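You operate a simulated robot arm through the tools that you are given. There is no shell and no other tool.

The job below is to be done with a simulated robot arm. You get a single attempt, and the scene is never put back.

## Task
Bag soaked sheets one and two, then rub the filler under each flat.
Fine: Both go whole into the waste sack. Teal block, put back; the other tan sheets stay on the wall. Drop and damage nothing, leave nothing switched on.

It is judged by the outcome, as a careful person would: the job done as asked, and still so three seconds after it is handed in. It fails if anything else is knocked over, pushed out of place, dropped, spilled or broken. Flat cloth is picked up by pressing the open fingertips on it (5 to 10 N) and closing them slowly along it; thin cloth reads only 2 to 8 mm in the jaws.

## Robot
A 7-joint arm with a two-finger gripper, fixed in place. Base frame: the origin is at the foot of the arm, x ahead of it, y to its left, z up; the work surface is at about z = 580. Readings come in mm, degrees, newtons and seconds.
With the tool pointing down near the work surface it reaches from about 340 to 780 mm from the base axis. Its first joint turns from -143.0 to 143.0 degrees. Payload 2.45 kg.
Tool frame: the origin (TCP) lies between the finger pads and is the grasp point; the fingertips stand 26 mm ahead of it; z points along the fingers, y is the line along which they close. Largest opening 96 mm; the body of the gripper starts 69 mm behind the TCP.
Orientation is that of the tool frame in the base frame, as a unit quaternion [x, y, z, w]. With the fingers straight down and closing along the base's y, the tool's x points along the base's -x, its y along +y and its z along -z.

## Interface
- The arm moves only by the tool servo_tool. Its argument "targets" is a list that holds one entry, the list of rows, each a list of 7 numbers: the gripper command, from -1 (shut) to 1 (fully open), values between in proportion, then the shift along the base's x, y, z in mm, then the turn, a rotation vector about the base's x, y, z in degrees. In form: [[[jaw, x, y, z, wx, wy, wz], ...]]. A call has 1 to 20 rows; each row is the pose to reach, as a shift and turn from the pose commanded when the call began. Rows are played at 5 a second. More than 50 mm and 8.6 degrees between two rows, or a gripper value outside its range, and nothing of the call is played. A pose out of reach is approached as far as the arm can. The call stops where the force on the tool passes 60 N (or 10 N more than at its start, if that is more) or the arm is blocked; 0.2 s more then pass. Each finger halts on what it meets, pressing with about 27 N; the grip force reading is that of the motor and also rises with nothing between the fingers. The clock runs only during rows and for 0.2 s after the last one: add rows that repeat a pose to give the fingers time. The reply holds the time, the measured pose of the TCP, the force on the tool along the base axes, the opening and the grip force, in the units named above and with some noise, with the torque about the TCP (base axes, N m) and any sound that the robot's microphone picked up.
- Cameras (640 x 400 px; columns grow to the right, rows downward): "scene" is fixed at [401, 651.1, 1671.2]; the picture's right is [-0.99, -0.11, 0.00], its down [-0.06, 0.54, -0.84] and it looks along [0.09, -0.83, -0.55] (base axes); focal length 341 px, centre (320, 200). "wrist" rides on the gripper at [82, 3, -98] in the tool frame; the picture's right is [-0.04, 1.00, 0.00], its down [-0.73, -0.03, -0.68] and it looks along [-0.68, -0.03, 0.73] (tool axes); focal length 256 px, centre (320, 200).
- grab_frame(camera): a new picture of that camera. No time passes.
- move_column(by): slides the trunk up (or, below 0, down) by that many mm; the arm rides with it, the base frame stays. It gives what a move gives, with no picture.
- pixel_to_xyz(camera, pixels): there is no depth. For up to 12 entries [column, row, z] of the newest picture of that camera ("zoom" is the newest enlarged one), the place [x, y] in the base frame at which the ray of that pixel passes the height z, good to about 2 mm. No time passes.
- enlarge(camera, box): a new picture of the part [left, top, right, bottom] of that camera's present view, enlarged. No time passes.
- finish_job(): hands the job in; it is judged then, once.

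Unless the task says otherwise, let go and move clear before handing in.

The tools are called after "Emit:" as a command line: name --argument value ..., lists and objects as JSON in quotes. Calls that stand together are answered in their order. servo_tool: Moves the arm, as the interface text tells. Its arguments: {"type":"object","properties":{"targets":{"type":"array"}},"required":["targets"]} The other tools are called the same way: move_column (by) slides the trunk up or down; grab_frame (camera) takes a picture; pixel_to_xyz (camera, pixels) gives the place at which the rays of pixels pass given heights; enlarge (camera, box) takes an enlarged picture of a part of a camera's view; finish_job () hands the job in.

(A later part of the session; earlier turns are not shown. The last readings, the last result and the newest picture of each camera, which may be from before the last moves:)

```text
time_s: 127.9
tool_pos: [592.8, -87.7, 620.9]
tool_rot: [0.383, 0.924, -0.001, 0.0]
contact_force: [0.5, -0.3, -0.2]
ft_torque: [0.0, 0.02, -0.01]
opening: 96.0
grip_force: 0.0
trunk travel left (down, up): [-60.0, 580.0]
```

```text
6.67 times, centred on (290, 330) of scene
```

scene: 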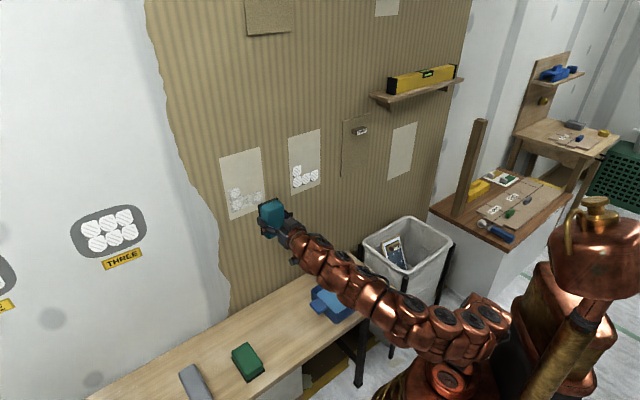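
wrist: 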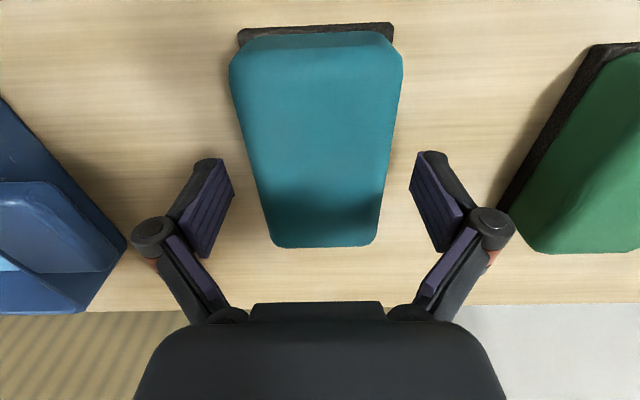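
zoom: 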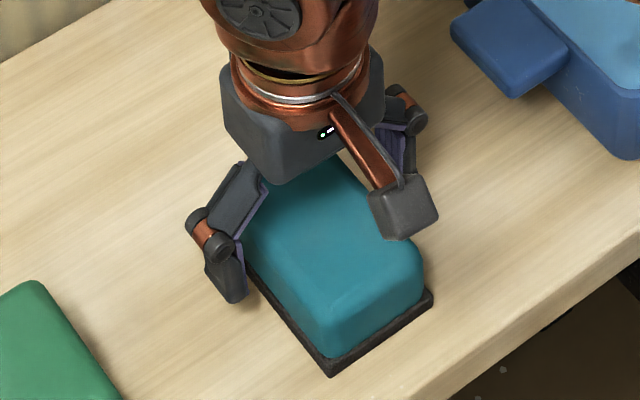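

The block is back near its spot, about 3 mm toward the robot. I'll centre on it and close again, now with the face about 41 mm ahead of the TCP.

Emit:
servo_tool --targets '[[[1, -2.1, 2.1, 0, 0, 0, 0], [0.7, -2.1, 2.1, 0, 0, 0, 0], [0.45, -2.1, 2.1, 0, 0, 0, 0], [0.25, -2.1, 2.1, 0, 0, 0, 0], [0, -2.1, 2.1, 0, 0, 0, 0], [-1, -2.1, 2.1, 0, 0, 0, 0], [-1, -2.1, 2.1, 0, 0, 0, 0], [-1, -2.1, 2.1, 0, 0, 0, 0]]]'

Emit:
servo_tool --targets '[[[-1, 0, 0, 5, 0, 0, 0], [-1, 0, 0, 15, 0, 0, 0], [-1, 0, 0, 28, 0, 0, 0], [-1, 0, 0, 40, 0, 0, 0], [-1, 0, 0, 40, 0, 0, 0]]]'

Emit:
grab_frame --camera "wrist"

```text
time_s: 129.7
tool_pos: [589.8, -86.3, 619.3]
tool_rot: [0.383, 0.924, 0.0, -0.001]
contact_force: [-1.0, -0.8, 3.5]
ft_torque: [-0.14, 0.16, 0.01]
opening: 65.8
grip_force: 27.1
trunk travel left (down, up): [-60.0, 580.0]
```

```text
time_s: 130.9
tool_pos: [591.1, -86.3, 660.0]
tool_rot: [0.382, 0.924, -0.001, -0.001]
contact_force: [-0.6, -0.2, -2.1]
ft_torque: [0.03, -0.04, 0.04]
opening: 65.2
grip_force: 27.0
trunk travel left (down, up): [-60.0, 580.0]
```

```text
taken
```

wrist: 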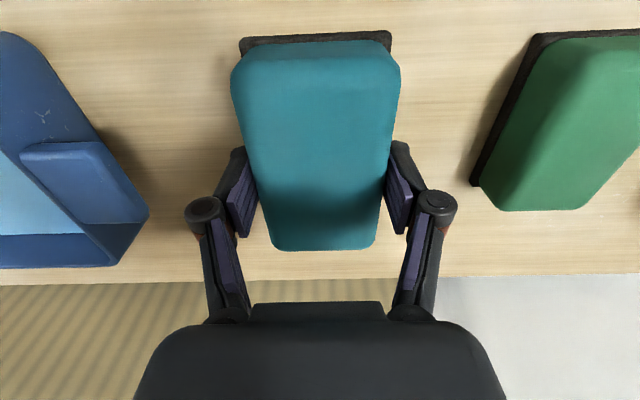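

Re-gripped well, with the base edge back at wrist columns 240–392. I'll raise the trunk and turn the block to the wall as before.

Emit:
move_column --by 200

Emit:
servo_tool --targets '[[[-1, 2, -4, 12, -5.3, -5.3, 0], [-1, 5, -9, 28, -10.6, -10.6, 0], [-1, 9, -16, 45, -15.9, -15.9, 0], [-1, 13, -24, 62, -21.2, -21.2, 0], [-1, 16, -31, 80, -26.5, -26.5, 0], [-1, 20, -38, 97, -31.8, -31.8, 0], [-1, 23, -44, 115, -37.1, -37.1, 0], [-1, 27, -51, 132, -42.4, -42.4, 0], [-1, 30, -57, 150, -47.7, -47.7, 0], [-1, 33, -63, 167, -53, -53, 0], [-1, 37, -70, 185, -58.3, -58.3, 0], [-1, 40, -75, 193, -63.64, -63.64, 0], [-1, 40, -75, 193, -63.64, -63.64, 0]]]'

```text
time_s: 133.1
tool_pos: [591.0, -85.4, 860.9]
tool_rot: [0.383, 0.924, 0.0, -0.001]
contact_force: [0.8, 0.4, -1.3]
ft_torque: [0.0, 0.02, 0.0]
opening: 65.3
grip_force: 26.6
trunk travel left (down, up): [-260.0, 380.0]
```

```text
time_s: 135.9
tool_pos: [631.2, -161.3, 1054.9]
tool_rot: [0.271, 0.653, -0.272, 0.653]
contact_force: [0.0, 0.2, -0.8]
ft_torque: [0.04, 0.01, -0.01]
opening: 65.6
grip_force: 26.8
trunk travel left (down, up): [-260.0, 380.0]
```

I'll approach the +u end of patch ONE (u≈362), stopping about 7 mm short of expected contact.

Emit:
servo_tool --targets '[[[-1, 22, -13, 0, 0, 0, 0], [-1, 46, -28, 0, 0, 0, 0], [-1, 70, -43, 0, 0, 0, 0], [-1, 90, -56, 0, 0, 0, 0], [-1, 104, -64, 0, 0, 0, 0], [-1, 111.7, -69.3, 0, 0, 0, 0], [-1, 111.7, -69.3, 0, 0, 0, 0]]]'

Emit:
servo_tool --targets '[[[-1, 1, -1, 0, 0, 0, 0], [-1, 2, -2, 0, 0, 0, 0], [-1, 3, -3, 0, 0, 0, 0], [-1, 3, -3, 0, 0, 0, 0]]]'

Emit:
grab_frame --camera "wrist"

```text
time_s: 137.5
tool_pos: [742.9, -229.2, 1053.5]
tool_rot: [0.27, 0.654, -0.27, 0.654]
contact_force: [0.1, -1.1, -1.8]
ft_torque: [0.01, 0.03, 0.0]
opening: 65.7
grip_force: 27.0
trunk travel left (down, up): [-260.0, 380.0]
```

```text
time_s: 138.5
tool_pos: [747.4, -232.1, 1054.0]
tool_rot: [0.272, 0.653, -0.271, 0.653]
contact_force: [0.4, 0.3, -1.1]
ft_torque: [0.01, 0.02, -0.04]
opening: 65.7
grip_force: 26.8
trunk travel left (down, up): [-260.0, 380.0]
```

```text
taken
```

wrist: 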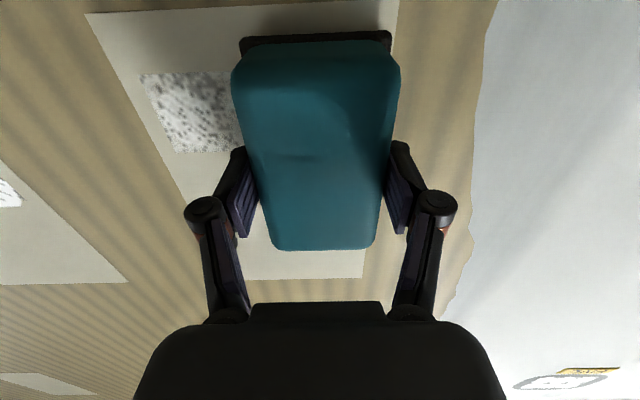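

No contact at h≈692. Feeling for the wall in 1 mm steps.

Emit:
servo_tool --targets '[[[-1, 0.7, -0.7, 0, 0, 0, 0], [-1, 1.4, -1.4, 0, 0, 0, 0], [-1, 1.4, -1.4, 0, 0, 0, 0]]]'

Emit:
servo_tool --targets '[[[-1, 0.5, -0.5, 0, 0, 0, 0], [-1, 0.9, -0.9, 0, 0, 0, 0], [-1, 0.9, -0.9, 0, 0, 0, 0]]]'

```text
time_s: 139.3
tool_pos: [748.4, -235.5, 1052.7]
tool_rot: [0.27, 0.653, -0.271, 0.653]
contact_force: [0.2, 0.1, -1.4]
ft_torque: [0.02, 0.04, -0.03]
opening: 65.3
grip_force: 27.4
trunk travel left (down, up): [-260.0, 380.0]
```

```text
time_s: 140.1
tool_pos: [749.4, -235.9, 1053.9]
tool_rot: [0.272, 0.653, -0.272, 0.653]
contact_force: [-0.8, 0.1, -1.2]
ft_torque: [0.04, 0.06, -0.02]
opening: 65.5
grip_force: 26.6
trunk travel left (down, up): [-260.0, 380.0]
```

Emit:
servo_tool --targets '[[[-1, 0.5, -0.5, 0, 0, 0, 0], [-1, 0.5, -0.5, 0, 0, 0, 0]]]'

Emit:
servo_tool --targets '[[[-1, 0.5, -0.5, 0, 0, 0, 0], [-1, 0.5, -0.5, 0, 0, 0, 0]]]'

Emit:
servo_tool --targets '[[[-1, 0.5, -0.5, 0, 0, 0, 0], [-1, 0.5, -0.5, 0, 0, 0, 0]]]'

```text
time_s: 140.7
tool_pos: [749.0, -234.4, 1054.0]
tool_rot: [0.271, 0.653, -0.271, 0.653]
contact_force: [-9.4, 4.8, -4.5]
ft_torque: [-0.01, 0.12, -0.02]
opening: 65.5
grip_force: 26.6
trunk travel left (down, up): [-260.0, 380.0]
```

```text
time_s: 141.3
tool_pos: [749.4, -235.1, 1053.4]
tool_rot: [0.271, 0.653, -0.272, 0.653]
contact_force: [-19.7, 13.5, -10.5]
ft_torque: [0.23, 0.24, -0.24]
opening: 65.6
grip_force: 26.9
trunk travel left (down, up): [-260.0, 380.0]
```

```text
time_s: 141.9
tool_pos: [749.2, -236.0, 1054.6]
tool_rot: [0.27, 0.653, -0.272, 0.653]
contact_force: [-22.5, 14.4, -14.9]
ft_torque: [0.22, 0.17, -0.21]
opening: 65.6
grip_force: 26.8
trunk travel left (down, up): [-260.0, 380.0]
```

Contact came at h≈695.3 and rose quickly (about 19 N/mm). I'll back off to a light pressure and do short strokes over the +u lumps.

Emit:
servo_tool --targets '[[[-1, -0.3, 0.3, 0, 0, 0, 0], [-1, -0.6, 0.6, 0, 0, 0, 0], [-1, -0.6, 0.6, 0, 0, 0, 0]]]'

Emit:
servo_tool --targets '[[[-1, 2.8, 2.8, 0, 0, 0, 0], [-1, 5, 5, 0, 0, 0, 0], [-1, 0, 0, 0, 0, 0, 0], [-1, -5, -5, 0, 0, 0, 0], [-1, -10, -10, 0, 0, 0, 0], [-1, -5, -5, 0, 0, 0, 0], [-1, 0, 0, 0, 0, 0, 0], [-1, 5, 5, 0, 0, 0, 0], [-1, 0, 0, 0, 0, 0, 0], [-1, -5, -5, 0, 0, 0, 0], [-1, -10, -10, 0, 0, 0, 0], [-1, -5, -5, 0, 0, 0, 0], [-1, 0, 0, 0, 0, 0, 0], [-1, 0, 0, 0, 0, 0, 0]]]'

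Emit:
enlarge --camera "scene" --box '[215, 170, 285, 230]'

```text
time_s: 142.7
tool_pos: [749.8, -235.2, 1054.0]
tool_rot: [0.271, 0.652, -0.273, 0.653]
contact_force: [-3.8, 0.5, -0.1]
ft_torque: [-0.05, 0.0, -0.12]
opening: 65.6
grip_force: 27.2
trunk travel left (down, up): [-260.0, 380.0]
```

```text
time_s: 145.7
tool_pos: [750.2, -235.5, 1052.7]
tool_rot: [0.271, 0.653, -0.271, 0.653]
contact_force: [0.3, 0.1, -0.8]
ft_torque: [-0.02, 0.04, 0.03]
opening: 65.3
grip_force: 27.2
trunk travel left (down, up): [-260.0, 380.0]
```

```text
6.67 times, centred on (250, 200) of scene
```

zoom: 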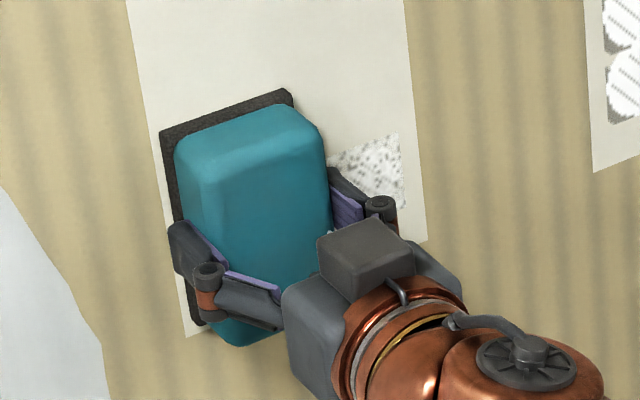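

Contact has faded again, so I'll combine strokes with a gentle inward feed (about 0.3 mm per stroke) to hold light pressure, and watch the result.

Emit:
servo_tool --targets '[[[-1, 0.4, -0.4, 0, 0, 0, 0], [-1, -4.5, -5.5, 0, 0, 0, 0], [-1, -9.4, -10.6, 0, 0, 0, 0], [-1, -4.4, -5.6, 0, 0, 0, 0], [-1, 0.7, -0.7, 0, 0, 0, 0], [-1, 5.7, 4.3, 0, 0, 0, 0], [-1, 0.8, -0.8, 0, 0, 0, 0], [-1, -4.2, -5.8, 0, 0, 0, 0], [-1, -9.1, -10.9, 0, 0, 0, 0]]]'

Emit:
servo_tool --targets '[[[-1, 5.1, 4.9, 0, 0, 0, 0], [-1, 10.1, 9.9, 0, 0, 0, 0], [-1, 15.2, 14.8, 0, 0, 0, 0], [-1, 10.2, 9.8, 0, 0, 0, 0], [-1, 5.3, 4.7, 0, 0, 0, 0], [-1, 0.3, -0.3, 0, 0, 0, 0], [-1, 5.4, 4.6, 0, 0, 0, 0], [-1, 10.4, 9.6, 0, 0, 0, 0], [-1, 15.5, 14.5, 0, 0, 0, 0]]]'

Emit:
enlarge --camera "wrist" --box '[180, 10, 460, 290]'

```text
time_s: 147.7
tool_pos: [740.5, -245.5, 1054.3]
tool_rot: [0.27, 0.653, -0.271, 0.653]
contact_force: [1.1, -0.4, -1.1]
ft_torque: [-0.01, 0.0, -0.02]
opening: 65.5
grip_force: 27.0
trunk travel left (down, up): [-260.0, 380.0]
```

```text
time_s: 149.7
tool_pos: [756.5, -232.4, 1053.4]
tool_rot: [0.271, 0.653, -0.27, 0.653]
contact_force: [-1.1, 0.0, -2.3]
ft_torque: [0.03, 0.02, -0.01]
opening: 65.4
grip_force: 27.2
trunk travel left (down, up): [-260.0, 380.0]
```

```text
1.43 times, centred on (320, 150) of wrist
```

zoom: 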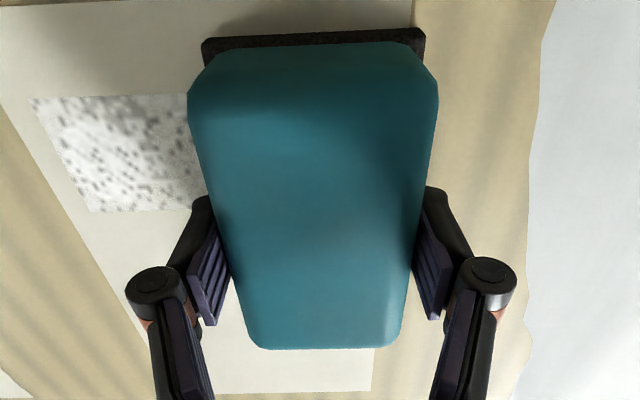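

The block creeps back slowly whenever it's under load, so faster strokes will give more rubbing per millimetre of creep. I'll press in 1 mm and stroke quickly over the +u lumps with a small feed.

Emit:
servo_tool --targets '[[[-1, 0.7, -0.7, 0, 0, 0, 0], [-1, -9.3, -10.7, 0, 0, 0, 0], [-1, -14.8, -16.4, 0, 0, 0, 0], [-1, -4.7, -6.5, 0, 0, 0, 0], [-1, 0.9, -0.9, 0, 0, 0, 0], [-1, -9, -11, 0, 0, 0, 0], [-1, -14.5, -16.7, 0, 0, 0, 0], [-1, -4.4, -6.8, 0, 0, 0, 0], [-1, 1.2, -1.2, 0, 0, 0, 0], [-1, -8.7, -11.3, 0, 0, 0, 0], [-1, -14.2, -17, 0, 0, 0, 0], [-1, -4.1, -7.1, 0, 0, 0, 0], [-1, 1.5, -1.5, 0, 0, 0, 0], [-1, -8.4, -11.6, 0, 0, 0, 0], [-1, -13.9, -17.3, 0, 0, 0, 0], [-1, -3.8, -7.4, 0, 0, 0, 0], [-1, 1.8, -1.8, 0, 0, 0, 0]]]'

Emit:
enlarge --camera "wrist" --box '[180, 10, 460, 290]'

```text
time_s: 153.3
tool_pos: [759.3, -234.6, 1054.3]
tool_rot: [0.271, 0.653, -0.271, 0.653]
contact_force: [-3.9, 0.4, -1.8]
ft_torque: [0.01, -0.18, -0.21]
opening: 65.3
grip_force: 27.0
trunk travel left (down, up): [-260.0, 380.0]
```

```text
1.43 times, centred on (320, 150) of wrist
```

zoom: 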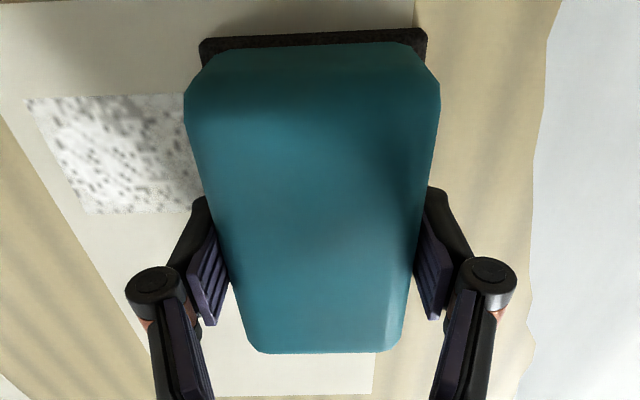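

About 3 N remains. I'll shift over to the -u end for similar quick strokes, and look at the +u lumps from the scene camera meanwhile.

Emit:
servo_tool --targets '[[[-1, -12, -12, 0, 0, 0, 0], [-1, -24, -24, 0, 0, 0, 0], [-1, -36, -36, 0, 0, 0, 0], [-1, -48, -48, 0, 0, 0, 0], [-1, -38, -38.2, 0, 0, 0, 0], [-1, -48, -48.4, 0, 0, 0, 0]]]'

Emit:
enlarge --camera "scene" --box '[225, 180, 265, 215]'

```text
time_s: 154.7
tool_pos: [709.2, -281.7, 1053.0]
tool_rot: [0.271, 0.653, -0.271, 0.653]
contact_force: [0.0, -1.0, -1.6]
ft_torque: [0.03, -0.01, 0.0]
opening: 65.2
grip_force: 27.3
trunk travel left (down, up): [-260.0, 380.0]
```

```text
11.43 times, centred on (245, 198) of scene
```

zoom: 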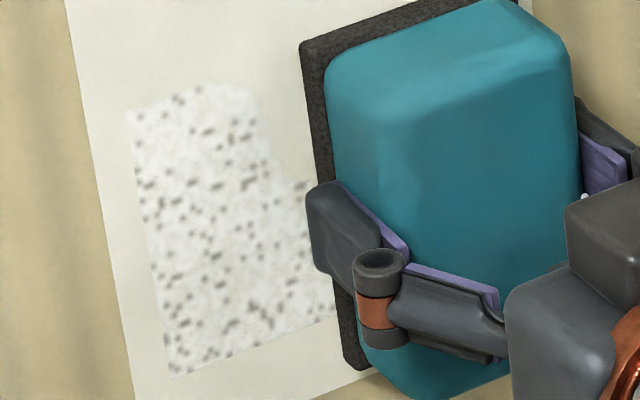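

The +u lumps are clearly fading now (scene zoom (220,240)). I'll use faster full-width strokes with a small feed, covering all four lumps.

Emit:
servo_tool --targets '[[[-1, 0.7, -0.7, 0, 0, 0, 0], [-1, 23.8, 22.2, 0, 0, 0, 0], [-1, 47.5, 45.7, 0, 0, 0, 0], [-1, 24.3, 22.3, 0, 0, 0, 0], [-1, 1.1, -1.1, 0, 0, 0, 0], [-1, 24.4, 22, 0, 0, 0, 0], [-1, 47.8, 45.4, 0, 0, 0, 0], [-1, 24.6, 22, 0, 0, 0, 0], [-1, 1.4, -1.4, 0, 0, 0, 0]]]'

Emit:
servo_tool --targets '[[[-1, 0.3, -0.3, 0, 0, 0, 0], [-1, 23.7, 22.9, 0, 0, 0, 0], [-1, 47.1, 46.1, 0, 0, 0, 0], [-1, 24, 22.8, 0, 0, 0, 0], [-1, 0.7, -0.7, 0, 0, 0, 0], [-1, 24.1, 22.5, 0, 0, 0, 0], [-1, 47.5, 45.7, 0, 0, 0, 0]]]'

Emit:
enlarge --camera "wrist" --box '[180, 10, 460, 290]'

Emit:
enlarge --camera "scene" --box '[225, 180, 265, 215]'

```text
time_s: 156.7
tool_pos: [709.9, -284.9, 1052.9]
tool_rot: [0.272, 0.653, -0.272, 0.652]
contact_force: [0.0, 0.8, -1.6]
ft_torque: [0.02, 0.0, -0.01]
opening: 65.8
grip_force: 27.2
trunk travel left (down, up): [-260.0, 380.0]
```

```text
time_s: 158.3
tool_pos: [758.9, -236.5, 1053.7]
tool_rot: [0.271, 0.654, -0.269, 0.653]
contact_force: [-5.9, 4.2, -1.0]
ft_torque: [-0.19, -0.27, -0.22]
opening: 65.8
grip_force: 27.1
trunk travel left (down, up): [-260.0, 380.0]
```

```text
1.43 times, centred on (320, 150) of wrist
```

zoom: 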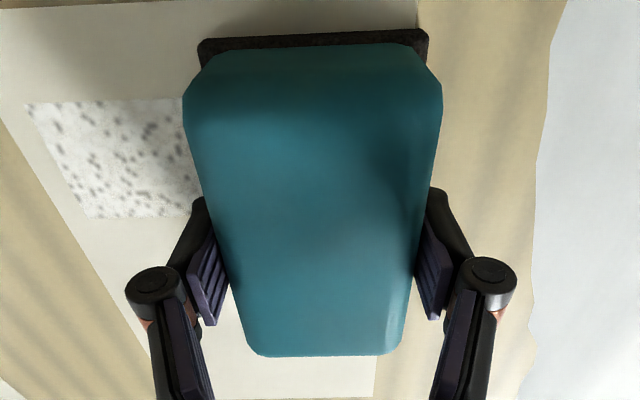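

```text
11.43 times, centred on (245, 198) of scene
```

zoom: 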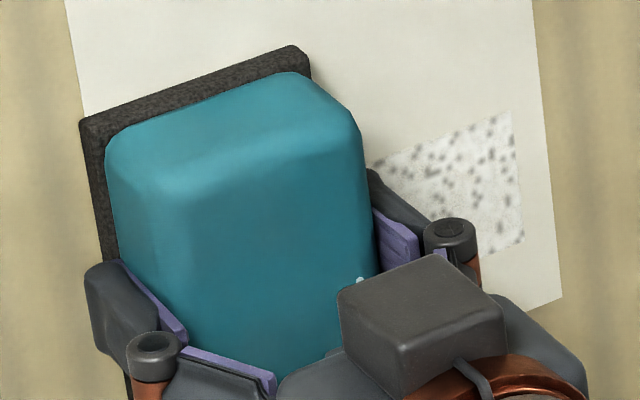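

Good progress: the -u lump (scene zoom (455,195)) is fading too, and I have 7 N here. Another set of fast strokes.

Emit:
servo_tool --targets '[[[-1, -23.3, -23.3, 0, 0, 0, 0], [-1, -46.5, -46.7, 0, 0, 0, 0], [-1, -23.1, -23.5, 0, 0, 0, 0], [-1, 0.2, -0.2, 0, 0, 0, 0], [-1, -23.1, -23.5, 0, 0, 0, 0], [-1, -46.3, -46.9, 0, 0, 0, 0], [-1, -22.9, -23.7, 0, 0, 0, 0], [-1, 0.4, -0.4, 0, 0, 0, 0], [-1, -22.9, -23.7, 0, 0, 0, 0], [-1, -46.1, -47.1, 0, 0, 0, 0], [-1, -22.7, -23.9, 0, 0, 0, 0], [-1, 0.6, -0.6, 0, 0, 0, 0], [-1, -22.7, -23.9, 0, 0, 0, 0], [-1, -45.9, -47.3, 0, 0, 0, 0]]]'

Emit:
enlarge --camera "wrist" --box '[180, 10, 460, 290]'

Emit:
enlarge --camera "scene" --box '[225, 180, 265, 215]'

```text
time_s: 161.3
tool_pos: [714.4, -286.4, 1051.9]
tool_rot: [0.271, 0.654, -0.271, 0.653]
contact_force: [0.0, 0.0, -1.4]
ft_torque: [0.03, 0.0, -0.03]
opening: 65.6
grip_force: 26.9
trunk travel left (down, up): [-260.0, 380.0]
```

```text
1.43 times, centred on (320, 150) of wrist
```

zoom: 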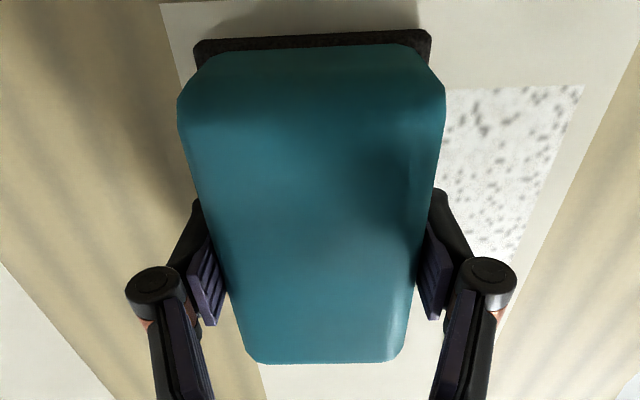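

```text
11.43 times, centred on (245, 198) of scene
```

zoom: 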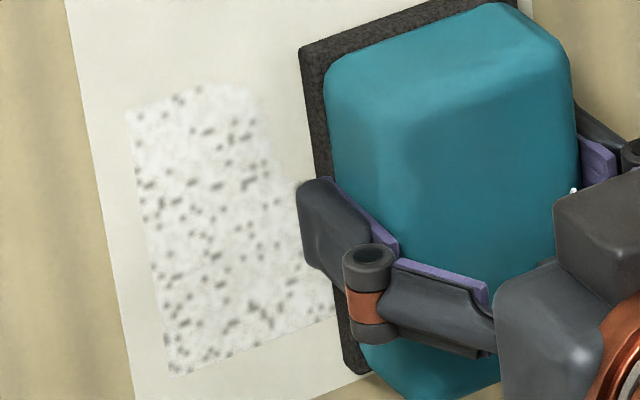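

The block is creeping back again (back edge at zoom row 363). I'll check where contact is now before deciding whether to re-grip.

Emit:
servo_tool --targets '[[[-1, 0.5, -0.5, 0, 0, 0, 0], [-1, 0.5, -0.5, 0, 0, 0, 0]]]'

Emit:
servo_tool --targets '[[[-1, 0.5, -0.5, 0, 0, 0, 0], [-1, 0.5, -0.5, 0, 0, 0, 0]]]'

```text
time_s: 161.9
tool_pos: [713.3, -284.6, 1053.6]
tool_rot: [0.27, 0.654, -0.271, 0.653]
contact_force: [-0.1, 0.0, -1.5]
ft_torque: [0.01, -0.02, 0.02]
opening: 65.6
grip_force: 26.6
trunk travel left (down, up): [-260.0, 380.0]
```

```text
time_s: 162.5
tool_pos: [714.2, -286.4, 1052.7]
tool_rot: [0.271, 0.653, -0.271, 0.653]
contact_force: [-7.1, 4.4, -4.2]
ft_torque: [0.28, 0.11, -0.3]
opening: 65.6
grip_force: 27.1
trunk travel left (down, up): [-260.0, 380.0]
```

Contact here is at h≈706.3 (8 N now), which leaves a few millimetres of margin. I'll use slower strokes, since fast ones seem to shake the block back.

Emit:
servo_tool --targets '[[[-1, 7.8, 7.8, 0, 0, 0, 0], [-1, 15.6, 15.6, 0, 0, 0, 0], [-1, 23.4, 23.4, 0, 0, 0, 0], [-1, 31.2, 31.2, 0, 0, 0, 0], [-1, 39, 39, 0, 0, 0, 0], [-1, 46.7, 46.7, 0, 0, 0, 0]]]'

Emit:
servo_tool --targets '[[[-1, -7.8, -7.8, 0, 0, 0, 0], [-1, -15.6, -15.6, 0, 0, 0, 0], [-1, -23.4, -23.4, 0, 0, 0, 0], [-1, -31.2, -31.2, 0, 0, 0, 0], [-1, -39, -39, 0, 0, 0, 0], [-1, -46.7, -46.7, 0, 0, 0, 0]]]'

Emit:
enlarge --camera "scene" --box '[225, 180, 265, 215]'

```text
time_s: 163.9
tool_pos: [758.5, -242.7, 1052.4]
tool_rot: [0.272, 0.653, -0.272, 0.652]
contact_force: [-13.5, 2.3, -4.9]
ft_torque: [0.2, 0.04, -0.62]
opening: 65.4
grip_force: 27.3
trunk travel left (down, up): [-260.0, 380.0]
```

```text
time_s: 165.3
tool_pos: [716.7, -285.0, 1054.1]
tool_rot: [0.269, 0.653, -0.272, 0.653]
contact_force: [-3.5, 18.6, -1.7]
ft_torque: [-0.25, 0.12, -0.04]
opening: 65.5
grip_force: 27.3
trunk travel left (down, up): [-260.0, 380.0]
```

```text
11.43 times, centred on (245, 198) of scene
```

zoom: 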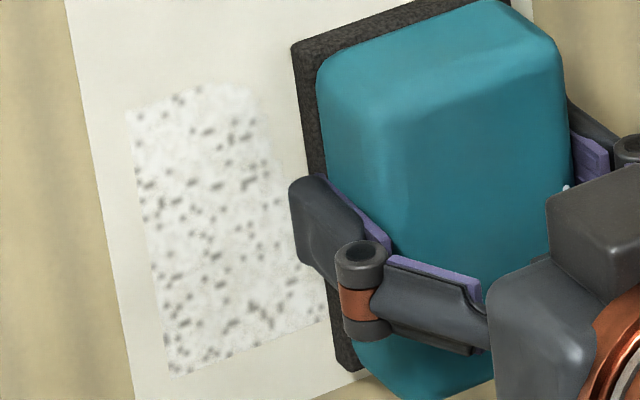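

At slower speed the force holds (11 N and 15 N at the two ends) with no creep, which is much better. I'll ease off slightly and keep stroking at this pace.

Emit:
servo_tool --targets '[[[-1, -0.2, 0.2, 0, 0, 0, 0], [-1, 7.6, 8, 0, 0, 0, 0], [-1, 15.4, 15.8, 0, 0, 0, 0], [-1, 23.2, 23.6, 0, 0, 0, 0], [-1, 31, 31.4, 0, 0, 0, 0], [-1, 38.8, 39.2, 0, 0, 0, 0], [-1, 46.5, 46.9, 0, 0, 0, 0], [-1, 38.8, 39.2, 0, 0, 0, 0], [-1, 31, 31.4, 0, 0, 0, 0], [-1, 23.2, 23.6, 0, 0, 0, 0], [-1, 15.4, 15.8, 0, 0, 0, 0], [-1, 7.6, 8, 0, 0, 0, 0], [-1, -0.2, 0.2, 0, 0, 0, 0], [-1, 7.6, 8, 0, 0, 0, 0], [-1, 15.4, 15.8, 0, 0, 0, 0], [-1, 23.2, 23.6, 0, 0, 0, 0], [-1, 31, 31.4, 0, 0, 0, 0], [-1, 38.8, 39.2, 0, 0, 0, 0], [-1, 46.5, 46.9, 0, 0, 0, 0]]]'

Emit:
enlarge --camera "wrist" --box '[180, 10, 460, 290]'

Emit:
enlarge --camera "scene" --box '[225, 180, 265, 215]'

```text
time_s: 169.3
tool_pos: [761.0, -240.9, 1052.2]
tool_rot: [0.271, 0.654, -0.272, 0.652]
contact_force: [-1.9, 0.7, -2.9]
ft_torque: [0.19, 0.15, -0.09]
opening: 65.6
grip_force: 27.5
trunk travel left (down, up): [-260.0, 380.0]
```

```text
1.43 times, centred on (320, 150) of wrist
```

zoom: 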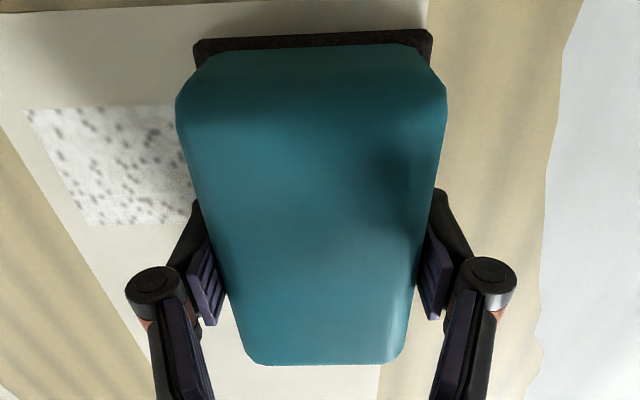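

```text
11.43 times, centred on (245, 198) of scene
```

zoom: 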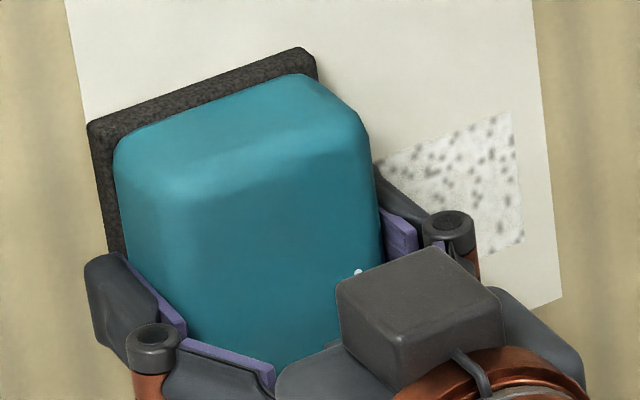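

I'll back off and inspect the whole patch again.

Emit:
servo_tool --targets '[[[-1, -4, 4, 0, 0, 0, 0], [-1, -14, 14, 0, 0, 0, 0], [-1, -34, 28, 0, 0, 0, 0], [-1, -64, 38, 0, 0, 0, 0], [-1, -94, 46, 0, 0, 0, 0], [-1, -124, 52, 0, 0, 0, 0], [-1, -124, 52, 0, 0, 0, 0]]]'

Emit:
enlarge --camera "scene" --box '[225, 180, 265, 215]'

Emit:
enlarge --camera "scene" --box '[205, 130, 335, 235]'

```text
time_s: 170.9
tool_pos: [636.7, -187.2, 1053.7]
tool_rot: [0.272, 0.653, -0.272, 0.653]
contact_force: [-0.1, -0.6, -1.5]
ft_torque: [0.0, 0.0, 0.0]
opening: 65.5
grip_force: 27.3
trunk travel left (down, up): [-260.0, 380.0]
```

```text
11.43 times, centred on (245, 198) of scene
```

zoom: 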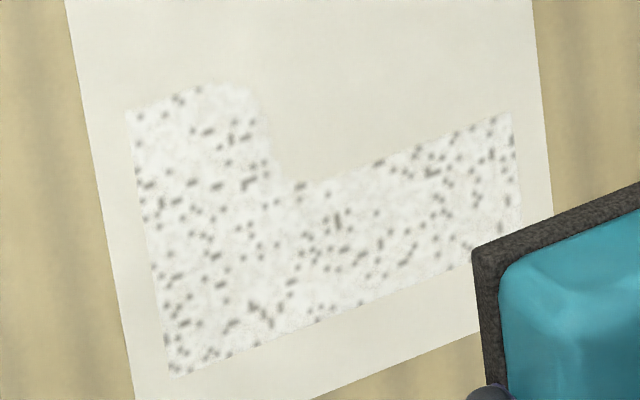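

```text
3.81 times, centred on (270, 182) of scene
```

zoom: 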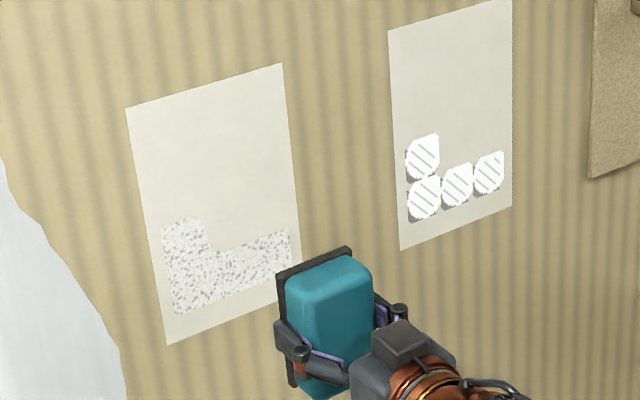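

Patch ONE is now uniformly faint: all four lumps match the middle one, which hasn't changed through further rubbing, so ONE is flat. Before doing TWO I'll re-grip the block at its bench spot to restore the margin.

Emit:
servo_tool --targets '[[[-1, -2, 9, -12, 5.3, 5.3, 0], [-1, -6, 20, -28, 10.6, 10.6, 0], [-1, -10, 30, -45, 15.9, 15.9, 0], [-1, -14, 39, -62, 21.2, 21.2, 0], [-1, -18, 48, -80, 26.5, 26.5, 0], [-1, -22, 57, -97, 31.8, 31.8, 0], [-1, -26, 65, -115, 37.1, 37.1, 0], [-1, -30, 73, -132, 42.4, 42.4, 0], [-1, -34, 81, -150, 47.7, 47.7, 0], [-1, -38, 89, -167, 53, 53, 0], [-1, -42, 96, -182, 58.3, 58.3, 0], [-1, -45.7, 101.2, -193, 63.64, 63.64, 0], [-1, -45.7, 101.2, -193, 63.64, 63.64, 0]]]'

Emit:
move_column --by -200

Emit:
servo_tool --targets '[[[-1, 0, 0, -12, 0, 0, 0], [-1, 0, 0, -24, 0, 0, 0], [-1, 0, 0, -34, 0, 0, 0], [-1, 0, 0, -40, 0, 0, 0], [-1, 0, 0, -45, 0, 0, 0], [-1, 0, 0, -47, 0, 0, 0], [-1, 0, 0, -47, 0, 0, 0]]]'

Emit:
enlarge --camera "scene" --box '[265, 300, 315, 360]'

```text
time_s: 173.7
tool_pos: [589.9, -85.9, 859.7]
tool_rot: [0.382, 0.924, -0.001, -0.001]
contact_force: [0.4, 0.2, -1.3]
ft_torque: [0.01, 0.0, -0.04]
opening: 65.4
grip_force: 27.1
trunk travel left (down, up): [-260.0, 380.0]
```

```text
time_s: 175.9
tool_pos: [591.5, -85.2, 660.3]
tool_rot: [0.382, 0.924, -0.001, 0.0]
contact_force: [-0.6, 0.4, -1.3]
ft_torque: [-0.02, 0.04, -0.02]
opening: 65.5
grip_force: 27.4
trunk travel left (down, up): [-60.0, 580.0]
```

```text
time_s: 177.5
tool_pos: [589.6, -86.1, 614.3]
tool_rot: [0.382, 0.924, -0.001, -0.001]
contact_force: [0.8, 0.8, -1.1]
ft_torque: [0.02, -0.02, 0.01]
opening: 65.5
grip_force: 27.4
trunk travel left (down, up): [-60.0, 580.0]
```

```text
6.67 times, centred on (290, 330) of scene
```

zoom: 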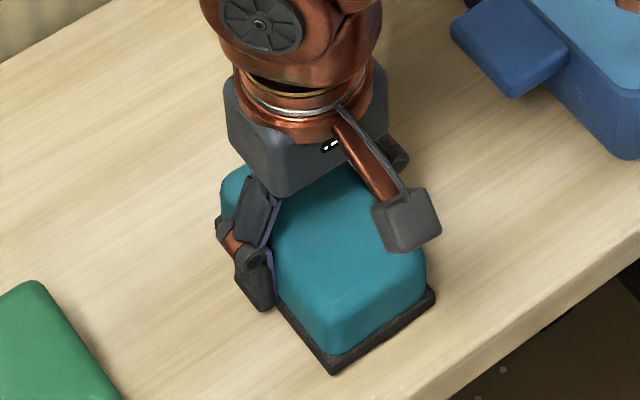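

The block is a few millimetres above the bench. Feeling down in 1 mm steps.

Emit:
servo_tool --targets '[[[-1, 0, 0, -1, 0, 0, 0], [-1, 0, 0, -2, 0, 0, 0], [-1, 0, 0, -2, 0, 0, 0]]]'

Emit:
servo_tool --targets '[[[-1, 0, 0, -1, 0, 0, 0], [-1, 0, 0, -1, 0, 0, 0]]]'

Emit:
servo_tool --targets '[[[-1, 0, 0, -0.8, 0, 0, 0], [-1, 0, 0, -0.8, 0, 0, 0]]]'

```text
time_s: 178.3
tool_pos: [589.6, -85.4, 612.1]
tool_rot: [0.383, 0.924, 0.0, -0.001]
contact_force: [-0.2, 0.1, -1.3]
ft_torque: [-0.02, 0.0, -0.01]
opening: 65.5
grip_force: 27.0
trunk travel left (down, up): [-60.0, 580.0]
```

```text
time_s: 178.9
tool_pos: [591.1, -85.1, 611.1]
tool_rot: [0.382, 0.924, -0.001, -0.001]
contact_force: [-0.9, 0.7, -2.2]
ft_torque: [0.02, 0.0, 0.0]
opening: 65.6
grip_force: 27.0
trunk travel left (down, up): [-60.0, 580.0]
```

```text
time_s: 179.5
tool_pos: [590.7, -85.6, 610.6]
tool_rot: [0.382, 0.924, -0.001, 0.001]
contact_force: [-0.6, 0.6, -1.6]
ft_torque: [0.0, 0.03, -0.01]
opening: 65.4
grip_force: 27.0
trunk travel left (down, up): [-60.0, 580.0]
```

Emit:
servo_tool --targets '[[[-1, 0, 0, -0.8, 0, 0, 0], [-1, 0, 0, -0.8, 0, 0, 0]]]'

Emit:
servo_tool --targets '[[[-1, 0, 0, -0.7, 0, 0, 0], [-1, 0, 0, -0.7, 0, 0, 0]]]'

```text
time_s: 180.1
tool_pos: [591.2, -86.7, 609.0]
tool_rot: [0.383, 0.924, -0.001, -0.001]
contact_force: [-0.3, 0.4, -1.2]
ft_torque: [0.01, -0.01, -0.01]
opening: 65.6
grip_force: 27.4
trunk travel left (down, up): [-60.0, 580.0]
```

```text
time_s: 180.7
tool_pos: [592.0, -85.8, 608.7]
tool_rot: [0.383, 0.924, -0.001, 0.0]
contact_force: [-0.4, -0.4, 3.1]
ft_torque: [0.09, 0.37, 0.08]
opening: 65.6
grip_force: 26.9
trunk travel left (down, up): [-60.0, 580.0]
```

Light contact (about 4 N) at z≈608.5. I'll open, rise 12 mm, and look before re-gripping.

Emit:
servo_tool --targets '[[[-0.2, 0, 0, 0, 0, 0, 0], [0.3, 0, 0, 0, 0, 0, 0], [0.6, 0, 0, 0, 0, 0, 0], [1, 0, 0, 0, 0, 0, 0], [1, 0, 0, 0, 0, 0, 0], [1, 0, 0, 5, 0, 0, 0], [1, 0, 0, 10, 0, 0, 0], [1, 0, 0, 12.5, 0, 0, 0], [1, 0, 0, 12.5, 0, 0, 0]]]'

Emit:
grab_frame --camera "wrist"

Emit:
enlarge --camera "scene" --box '[265, 300, 315, 360]'

```text
time_s: 182.7
tool_pos: [590.3, -86.0, 621.1]
tool_rot: [0.383, 0.924, -0.001, -0.001]
contact_force: [0.6, -0.3, 0.0]
ft_torque: [0.0, 0.02, 0.02]
opening: 96.1
grip_force: 0.1
trunk travel left (down, up): [-60.0, 580.0]
```

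```text
taken
```

wrist: 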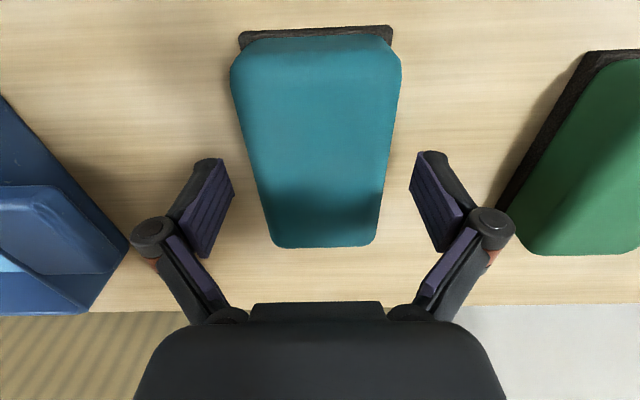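

```text
6.67 times, centred on (290, 330) of scene
```

zoom: 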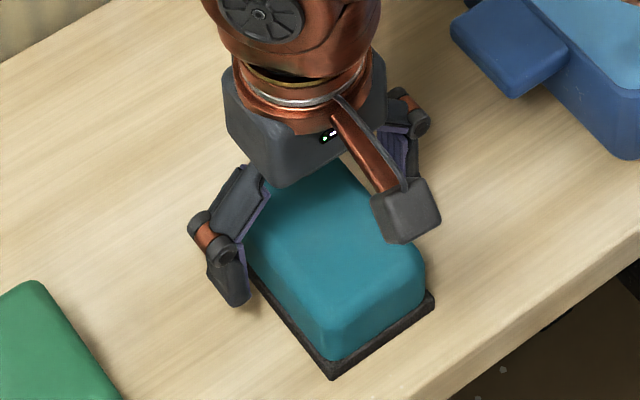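

The block now sits about 5 mm toward the robot from its original place, which I'll correct at the end. Re-gripping.

Emit:
servo_tool --targets '[[[1, -1.4, 1.4, 0, 0, 0, 0], [0.7, -1.4, 1.4, 0, 0, 0, 0], [0.45, -1.4, 1.4, 0, 0, 0, 0], [0.25, -1.4, 1.4, 0, 0, 0, 0], [0, -1.4, 1.4, 0, 0, 0, 0], [-1, -1.4, 1.4, 0, 0, 0, 0], [-1, -1.4, 1.4, 0, 0, 0, 0], [-1, -1.4, 1.4, 0, 0, 0, 0]]]'

Emit:
servo_tool --targets '[[[-1, 0, 0, 5, 0, 0, 0], [-1, 0, 0, 15, 0, 0, 0], [-1, 0, 0, 28, 0, 0, 0], [-1, 0, 0, 40, 0, 0, 0], [-1, 0, 0, 40, 0, 0, 0]]]'

Emit:
move_column --by 200

Emit:
grab_frame --camera "wrist"

```text
time_s: 184.5
tool_pos: [589.1, -85.2, 621.3]
tool_rot: [0.383, 0.924, -0.001, -0.001]
contact_force: [1.7, 2.2, 4.7]
ft_torque: [0.02, 0.03, 0.01]
opening: 65.5
grip_force: 26.7
trunk travel left (down, up): [-60.0, 580.0]
```

```text
time_s: 185.7
tool_pos: [588.9, -83.5, 661.0]
tool_rot: [0.383, 0.924, -0.001, -0.001]
contact_force: [0.0, -0.6, -1.1]
ft_torque: [-0.01, 0.01, -0.03]
opening: 65.1
grip_force: 26.5
trunk travel left (down, up): [-60.0, 580.0]
```

```text
time_s: 187.8
tool_pos: [588.5, -84.2, 860.3]
tool_rot: [0.382, 0.924, -0.001, -0.001]
contact_force: [-0.7, 0.2, -0.9]
ft_torque: [0.03, 0.02, -0.04]
opening: 65.7
grip_force: 27.0
trunk travel left (down, up): [-260.0, 380.0]
```

```text
taken
```

wrist: 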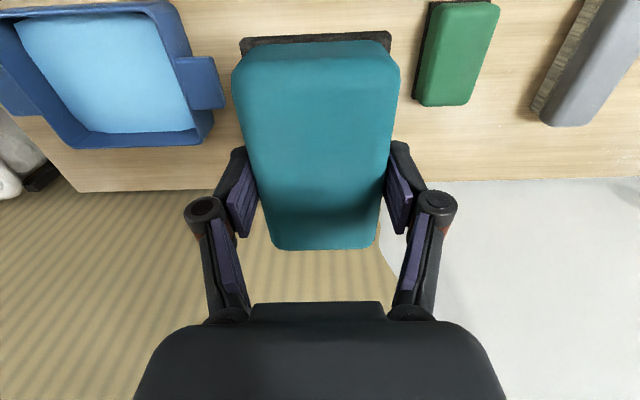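

Gripped well. I'll swing to a stand-off in front of patch TWO while turning the block toward the wall.

Emit:
servo_tool --targets '[[[-1, -4, -10, 10, -4.9, -4.9, 0], [-1, -11, -29, 24, -9.8, -9.8, 0], [-1, -20, -52, 39, -14.7, -14.7, 0], [-1, -29, -76, 55, -19.6, -19.6, 0], [-1, -38, -100, 71, -24.5, -24.5, 0], [-1, -47, -124, 87, -29.4, -29.4, 0], [-1, -57, -148, 103, -34.3, -34.3, 0], [-1, -66, -172, 118, -39.2, -39.2, 0], [-1, -75, -196, 134, -44.1, -44.1, 0], [-1, -84, -220, 150, -49, -49, 0], [-1, -93, -244, 166, -53.9, -53.9, 0], [-1, -102, -267, 181, -58.8, -58.8, 0], [-1, -109.1, -284.6, 192, -63.64, -63.64, 0], [-1, -109.1, -284.6, 192, -63.64, -63.64, 0]]]'

Emit:
grab_frame --camera "wrist"

Emit:
grab_frame --camera "scene"

```text
time_s: 190.8
tool_pos: [477.8, -367.6, 1052.3]
tool_rot: [0.271, 0.653, -0.272, 0.653]
contact_force: [-0.4, -0.9, -0.9]
ft_torque: [-0.01, 0.03, -0.01]
opening: 65.5
grip_force: 27.1
trunk travel left (down, up): [-260.0, 380.0]
```

```text
taken
```

wrist: 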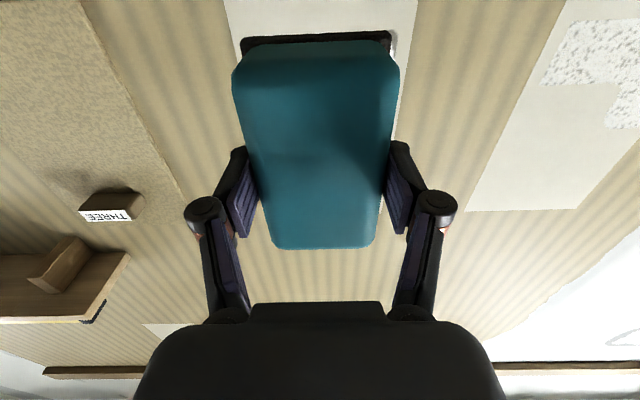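

```text
taken
```

scene: 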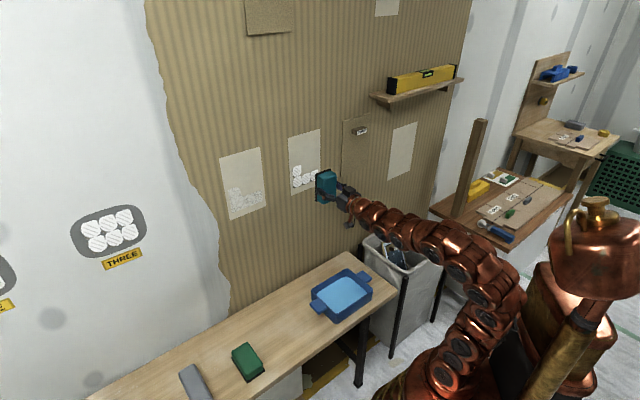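

I'm centred in front of patch TWO. I'll advance to about 9 mm short of contact and inspect.

Emit:
servo_tool --targets '[[[-1, 12, -11.5, 0, 0, 0, 0], [-1, 26, -25, 0, 0, 0, 0], [-1, 40, -38, 0, 0, 0, 0], [-1, 52, -50, 0, 0, 0, 0], [-1, 60, -57.5, 0, 0, 0, 0], [-1, 63.6, -60.8, 0, 0, 0, 0], [-1, 63.6, -60.8, 0, 0, 0, 0]]]'

Emit:
grab_frame --camera "wrist"

Emit:
enlarge --camera "scene" --box '[270, 145, 350, 215]'

```text
time_s: 192.4
tool_pos: [541.9, -430.1, 1053.1]
tool_rot: [0.271, 0.653, -0.27, 0.653]
contact_force: [-0.7, 0.4, -1.4]
ft_torque: [0.01, -0.04, -0.02]
opening: 65.5
grip_force: 26.6
trunk travel left (down, up): [-260.0, 380.0]
```

```text
taken
```

wrist: 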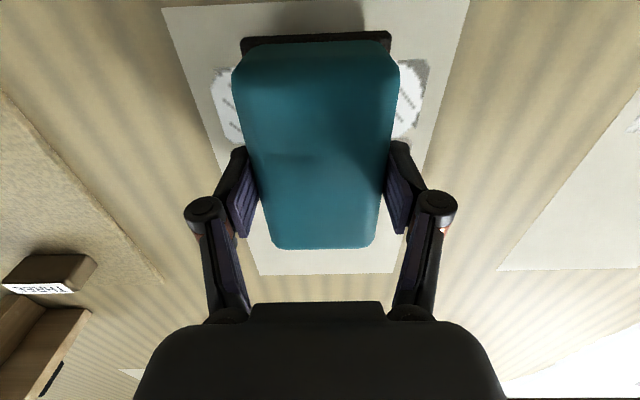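

```text
5.71 times, centred on (310, 180) of scene
```

zoom: 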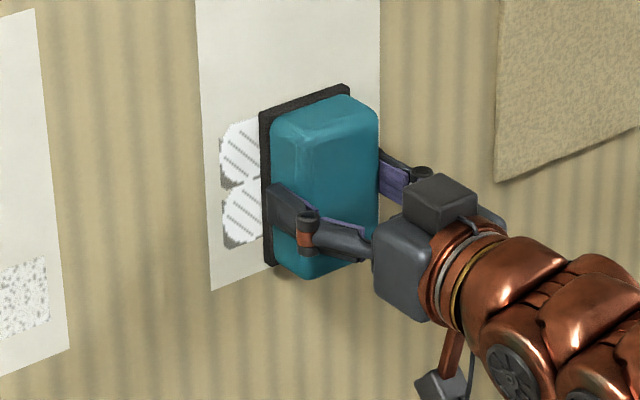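

The lumps sit symmetrically either side of the block (wrist (222,100) and (412,100)), so the centre is u≈79. I'll feel for contact.

Emit:
servo_tool --targets '[[[-1, 1.2, -1.2, 0, 0, 0, 0], [-1, 2.4, -2.4, 0, 0, 0, 0], [-1, 3.5, -3.5, 0, 0, 0, 0], [-1, 3.5, -3.5, 0, 0, 0, 0]]]'

Emit:
servo_tool --targets '[[[-1, 0.6, -0.6, 0, 0, 0, 0], [-1, 0.6, -0.6, 0, 0, 0, 0]]]'

Emit:
servo_tool --targets '[[[-1, 0.6, -0.6, 0, 0, 0, 0], [-1, 0.6, -0.6, 0, 0, 0, 0]]]'

```text
time_s: 193.4
tool_pos: [546.6, -433.9, 1052.9]
tool_rot: [0.271, 0.653, -0.271, 0.653]
contact_force: [0.3, 0.4, -0.8]
ft_torque: [0.0, 0.02, -0.01]
opening: 65.5
grip_force: 27.0
trunk travel left (down, up): [-260.0, 380.0]
```

```text
time_s: 194.1
tool_pos: [548.1, -434.1, 1053.9]
tool_rot: [0.271, 0.653, -0.27, 0.654]
contact_force: [0.6, -0.1, -2.2]
ft_torque: [0.02, 0.03, -0.02]
opening: 65.8
grip_force: 27.2
trunk travel left (down, up): [-260.0, 380.0]
```

```text
time_s: 194.7
tool_pos: [548.4, -434.9, 1052.9]
tool_rot: [0.271, 0.653, -0.271, 0.653]
contact_force: [0.3, 0.5, -0.8]
ft_torque: [0.0, 0.05, -0.02]
opening: 65.4
grip_force: 27.4
trunk travel left (down, up): [-260.0, 380.0]
```

Emit:
servo_tool --targets '[[[-1, 0.5, -0.5, 0, 0, 0, 0], [-1, 0.5, -0.5, 0, 0, 0, 0]]]'

Emit:
servo_tool --targets '[[[-1, 0.4, -0.4, 0, 0, 0, 0], [-1, 0.4, -0.4, 0, 0, 0, 0]]]'

Emit:
servo_tool --targets '[[[-1, 0.3, -0.3, 0, 0, 0, 0], [-1, 0.3, -0.3, 0, 0, 0, 0]]]'

```text
time_s: 195.2
tool_pos: [547.5, -434.7, 1051.5]
tool_rot: [0.271, 0.653, -0.271, 0.653]
contact_force: [-1.5, 2.1, -2.8]
ft_torque: [-0.07, -0.07, -0.11]
opening: 65.5
grip_force: 27.0
trunk travel left (down, up): [-260.0, 380.0]
```

```text
time_s: 195.8
tool_pos: [548.4, -435.4, 1052.6]
tool_rot: [0.27, 0.654, -0.271, 0.653]
contact_force: [-11.5, 15.0, -7.3]
ft_torque: [0.06, 0.12, -0.14]
opening: 65.5
grip_force: 26.8
trunk travel left (down, up): [-260.0, 380.0]
```

```text
time_s: 196.4
tool_pos: [548.0, -435.5, 1053.7]
tool_rot: [0.271, 0.653, -0.27, 0.653]
contact_force: [-17.6, 19.0, -10.5]
ft_torque: [0.13, 0.27, 0.02]
opening: 65.4
grip_force: 27.1
trunk travel left (down, up): [-260.0, 380.0]
```

Contact at h≈695, now 26 N, which is too strong. I'll back off about 0.6 mm and do slow strokes (11 mm per row).

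Emit:
servo_tool --targets '[[[-1, -0.4, 0.4, 0, 0, 0, 0], [-1, -0.4, 0.4, 0, 0, 0, 0]]]'

Emit:
servo_tool --targets '[[[-1, 7, 7, 0, 0, 0, 0], [-1, 14.5, 14.5, 0, 0, 0, 0], [-1, 22, 22, 0, 0, 0, 0], [-1, 14.5, 14.5, 0, 0, 0, 0], [-1, 7, 7, 0, 0, 0, 0], [-1, -0.5, -0.5, 0, 0, 0, 0], [-1, -8, -8, 0, 0, 0, 0], [-1, -15.5, -15.5, 0, 0, 0, 0], [-1, -23, -23, 0, 0, 0, 0]]]'

Emit:
enlarge --camera "scene" --box '[270, 145, 350, 215]'

Emit:
enlarge --camera "wrist" --box '[180, 10, 460, 290]'

```text
time_s: 197.1
tool_pos: [547.4, -436.1, 1053.1]
tool_rot: [0.271, 0.653, -0.271, 0.653]
contact_force: [-8.3, 9.9, -8.6]
ft_torque: [0.17, 0.11, 0.01]
opening: 65.7
grip_force: 26.7
trunk travel left (down, up): [-260.0, 380.0]
```

```text
time_s: 199.1
tool_pos: [525.8, -457.7, 1052.5]
tool_rot: [0.271, 0.653, -0.272, 0.653]
contact_force: [-0.8, 2.6, -0.2]
ft_torque: [-0.03, -0.04, 0.06]
opening: 65.3
grip_force: 26.1
trunk travel left (down, up): [-260.0, 380.0]
```

```text
5.71 times, centred on (310, 180) of scene
```

zoom: 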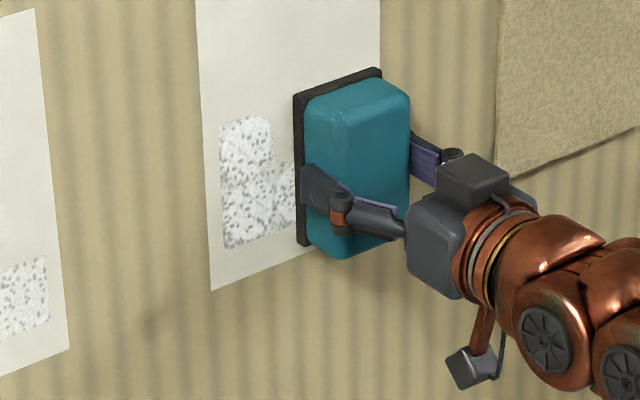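

```text
1.43 times, centred on (320, 150) of wrist
```

zoom: 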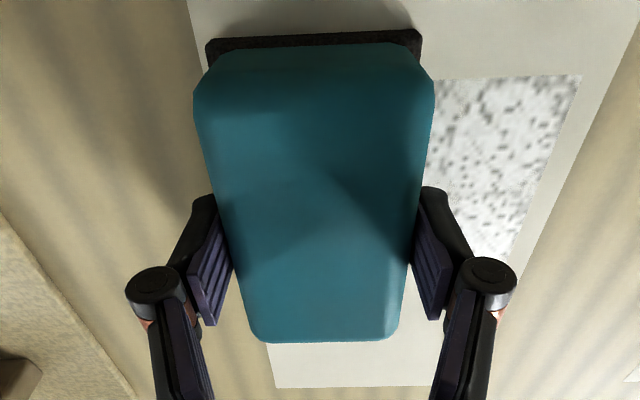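

The first pass has already turned the +u lumps speckled, and the block hasn't slipped. I'll feed in 0.3 mm and do three more slow strokes.

Emit:
servo_tool --targets '[[[-1, 0.25, -0.25, 0, 0, 0, 0], [-1, 7.8, 7.2, 0, 0, 0, 0], [-1, 15.3, 14.7, 0, 0, 0, 0], [-1, 22.8, 22.2, 0, 0, 0, 0], [-1, 30.3, 29.7, 0, 0, 0, 0], [-1, 37.8, 37.2, 0, 0, 0, 0], [-1, 45.3, 44.7, 0, 0, 0, 0]]]'

Emit:
servo_tool --targets '[[[-1, 0.2, -0.2, 0, 0, 0, 0], [-1, -7.3, -7.7, 0, 0, 0, 0], [-1, -14.8, -15.2, 0, 0, 0, 0], [-1, -22.3, -22.7, 0, 0, 0, 0], [-1, -29.8, -30.2, 0, 0, 0, 0], [-1, -37.3, -37.7, 0, 0, 0, 0], [-1, -44.8, -45.2, 0, 0, 0, 0]]]'

Emit:
servo_tool --targets '[[[-1, 0.2, -0.2, 0, 0, 0, 0], [-1, 7.7, 7.3, 0, 0, 0, 0], [-1, 15.2, 14.8, 0, 0, 0, 0], [-1, 22.7, 22.3, 0, 0, 0, 0], [-1, 30.2, 29.8, 0, 0, 0, 0], [-1, 37.7, 37.3, 0, 0, 0, 0], [-1, 45.2, 44.8, 0, 0, 0, 0]]]'

Emit:
enlarge --camera "wrist" --box '[180, 10, 460, 290]'

```text
time_s: 200.7
tool_pos: [569.5, -414.2, 1052.5]
tool_rot: [0.27, 0.654, -0.27, 0.653]
contact_force: [-10.2, 3.2, -2.5]
ft_torque: [-0.05, -0.04, 0.07]
opening: 65.4
grip_force: 27.4
trunk travel left (down, up): [-260.0, 380.0]
```

```text
time_s: 202.2
tool_pos: [525.7, -457.2, 1054.5]
tool_rot: [0.27, 0.653, -0.271, 0.653]
contact_force: [-1.4, 10.6, -0.7]
ft_torque: [-0.06, -0.03, 0.22]
opening: 65.4
grip_force: 27.1
trunk travel left (down, up): [-260.0, 380.0]
```

```text
time_s: 203.8
tool_pos: [570.3, -413.0, 1052.9]
tool_rot: [0.27, 0.654, -0.271, 0.653]
contact_force: [-0.6, 2.0, -1.3]
ft_torque: [0.02, 0.05, -0.07]
opening: 65.4
grip_force: 27.0
trunk travel left (down, up): [-260.0, 380.0]
```

```text
1.43 times, centred on (320, 150) of wrist
```

zoom: 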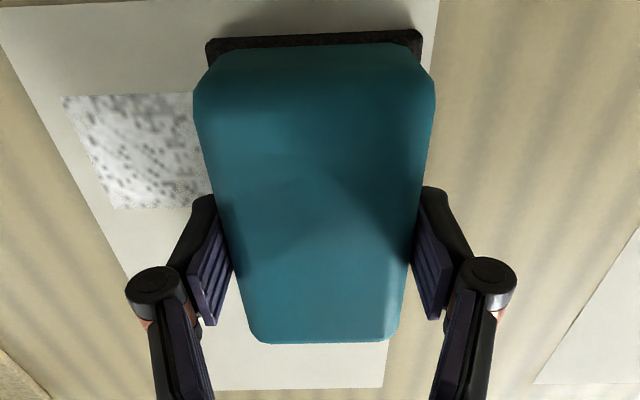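

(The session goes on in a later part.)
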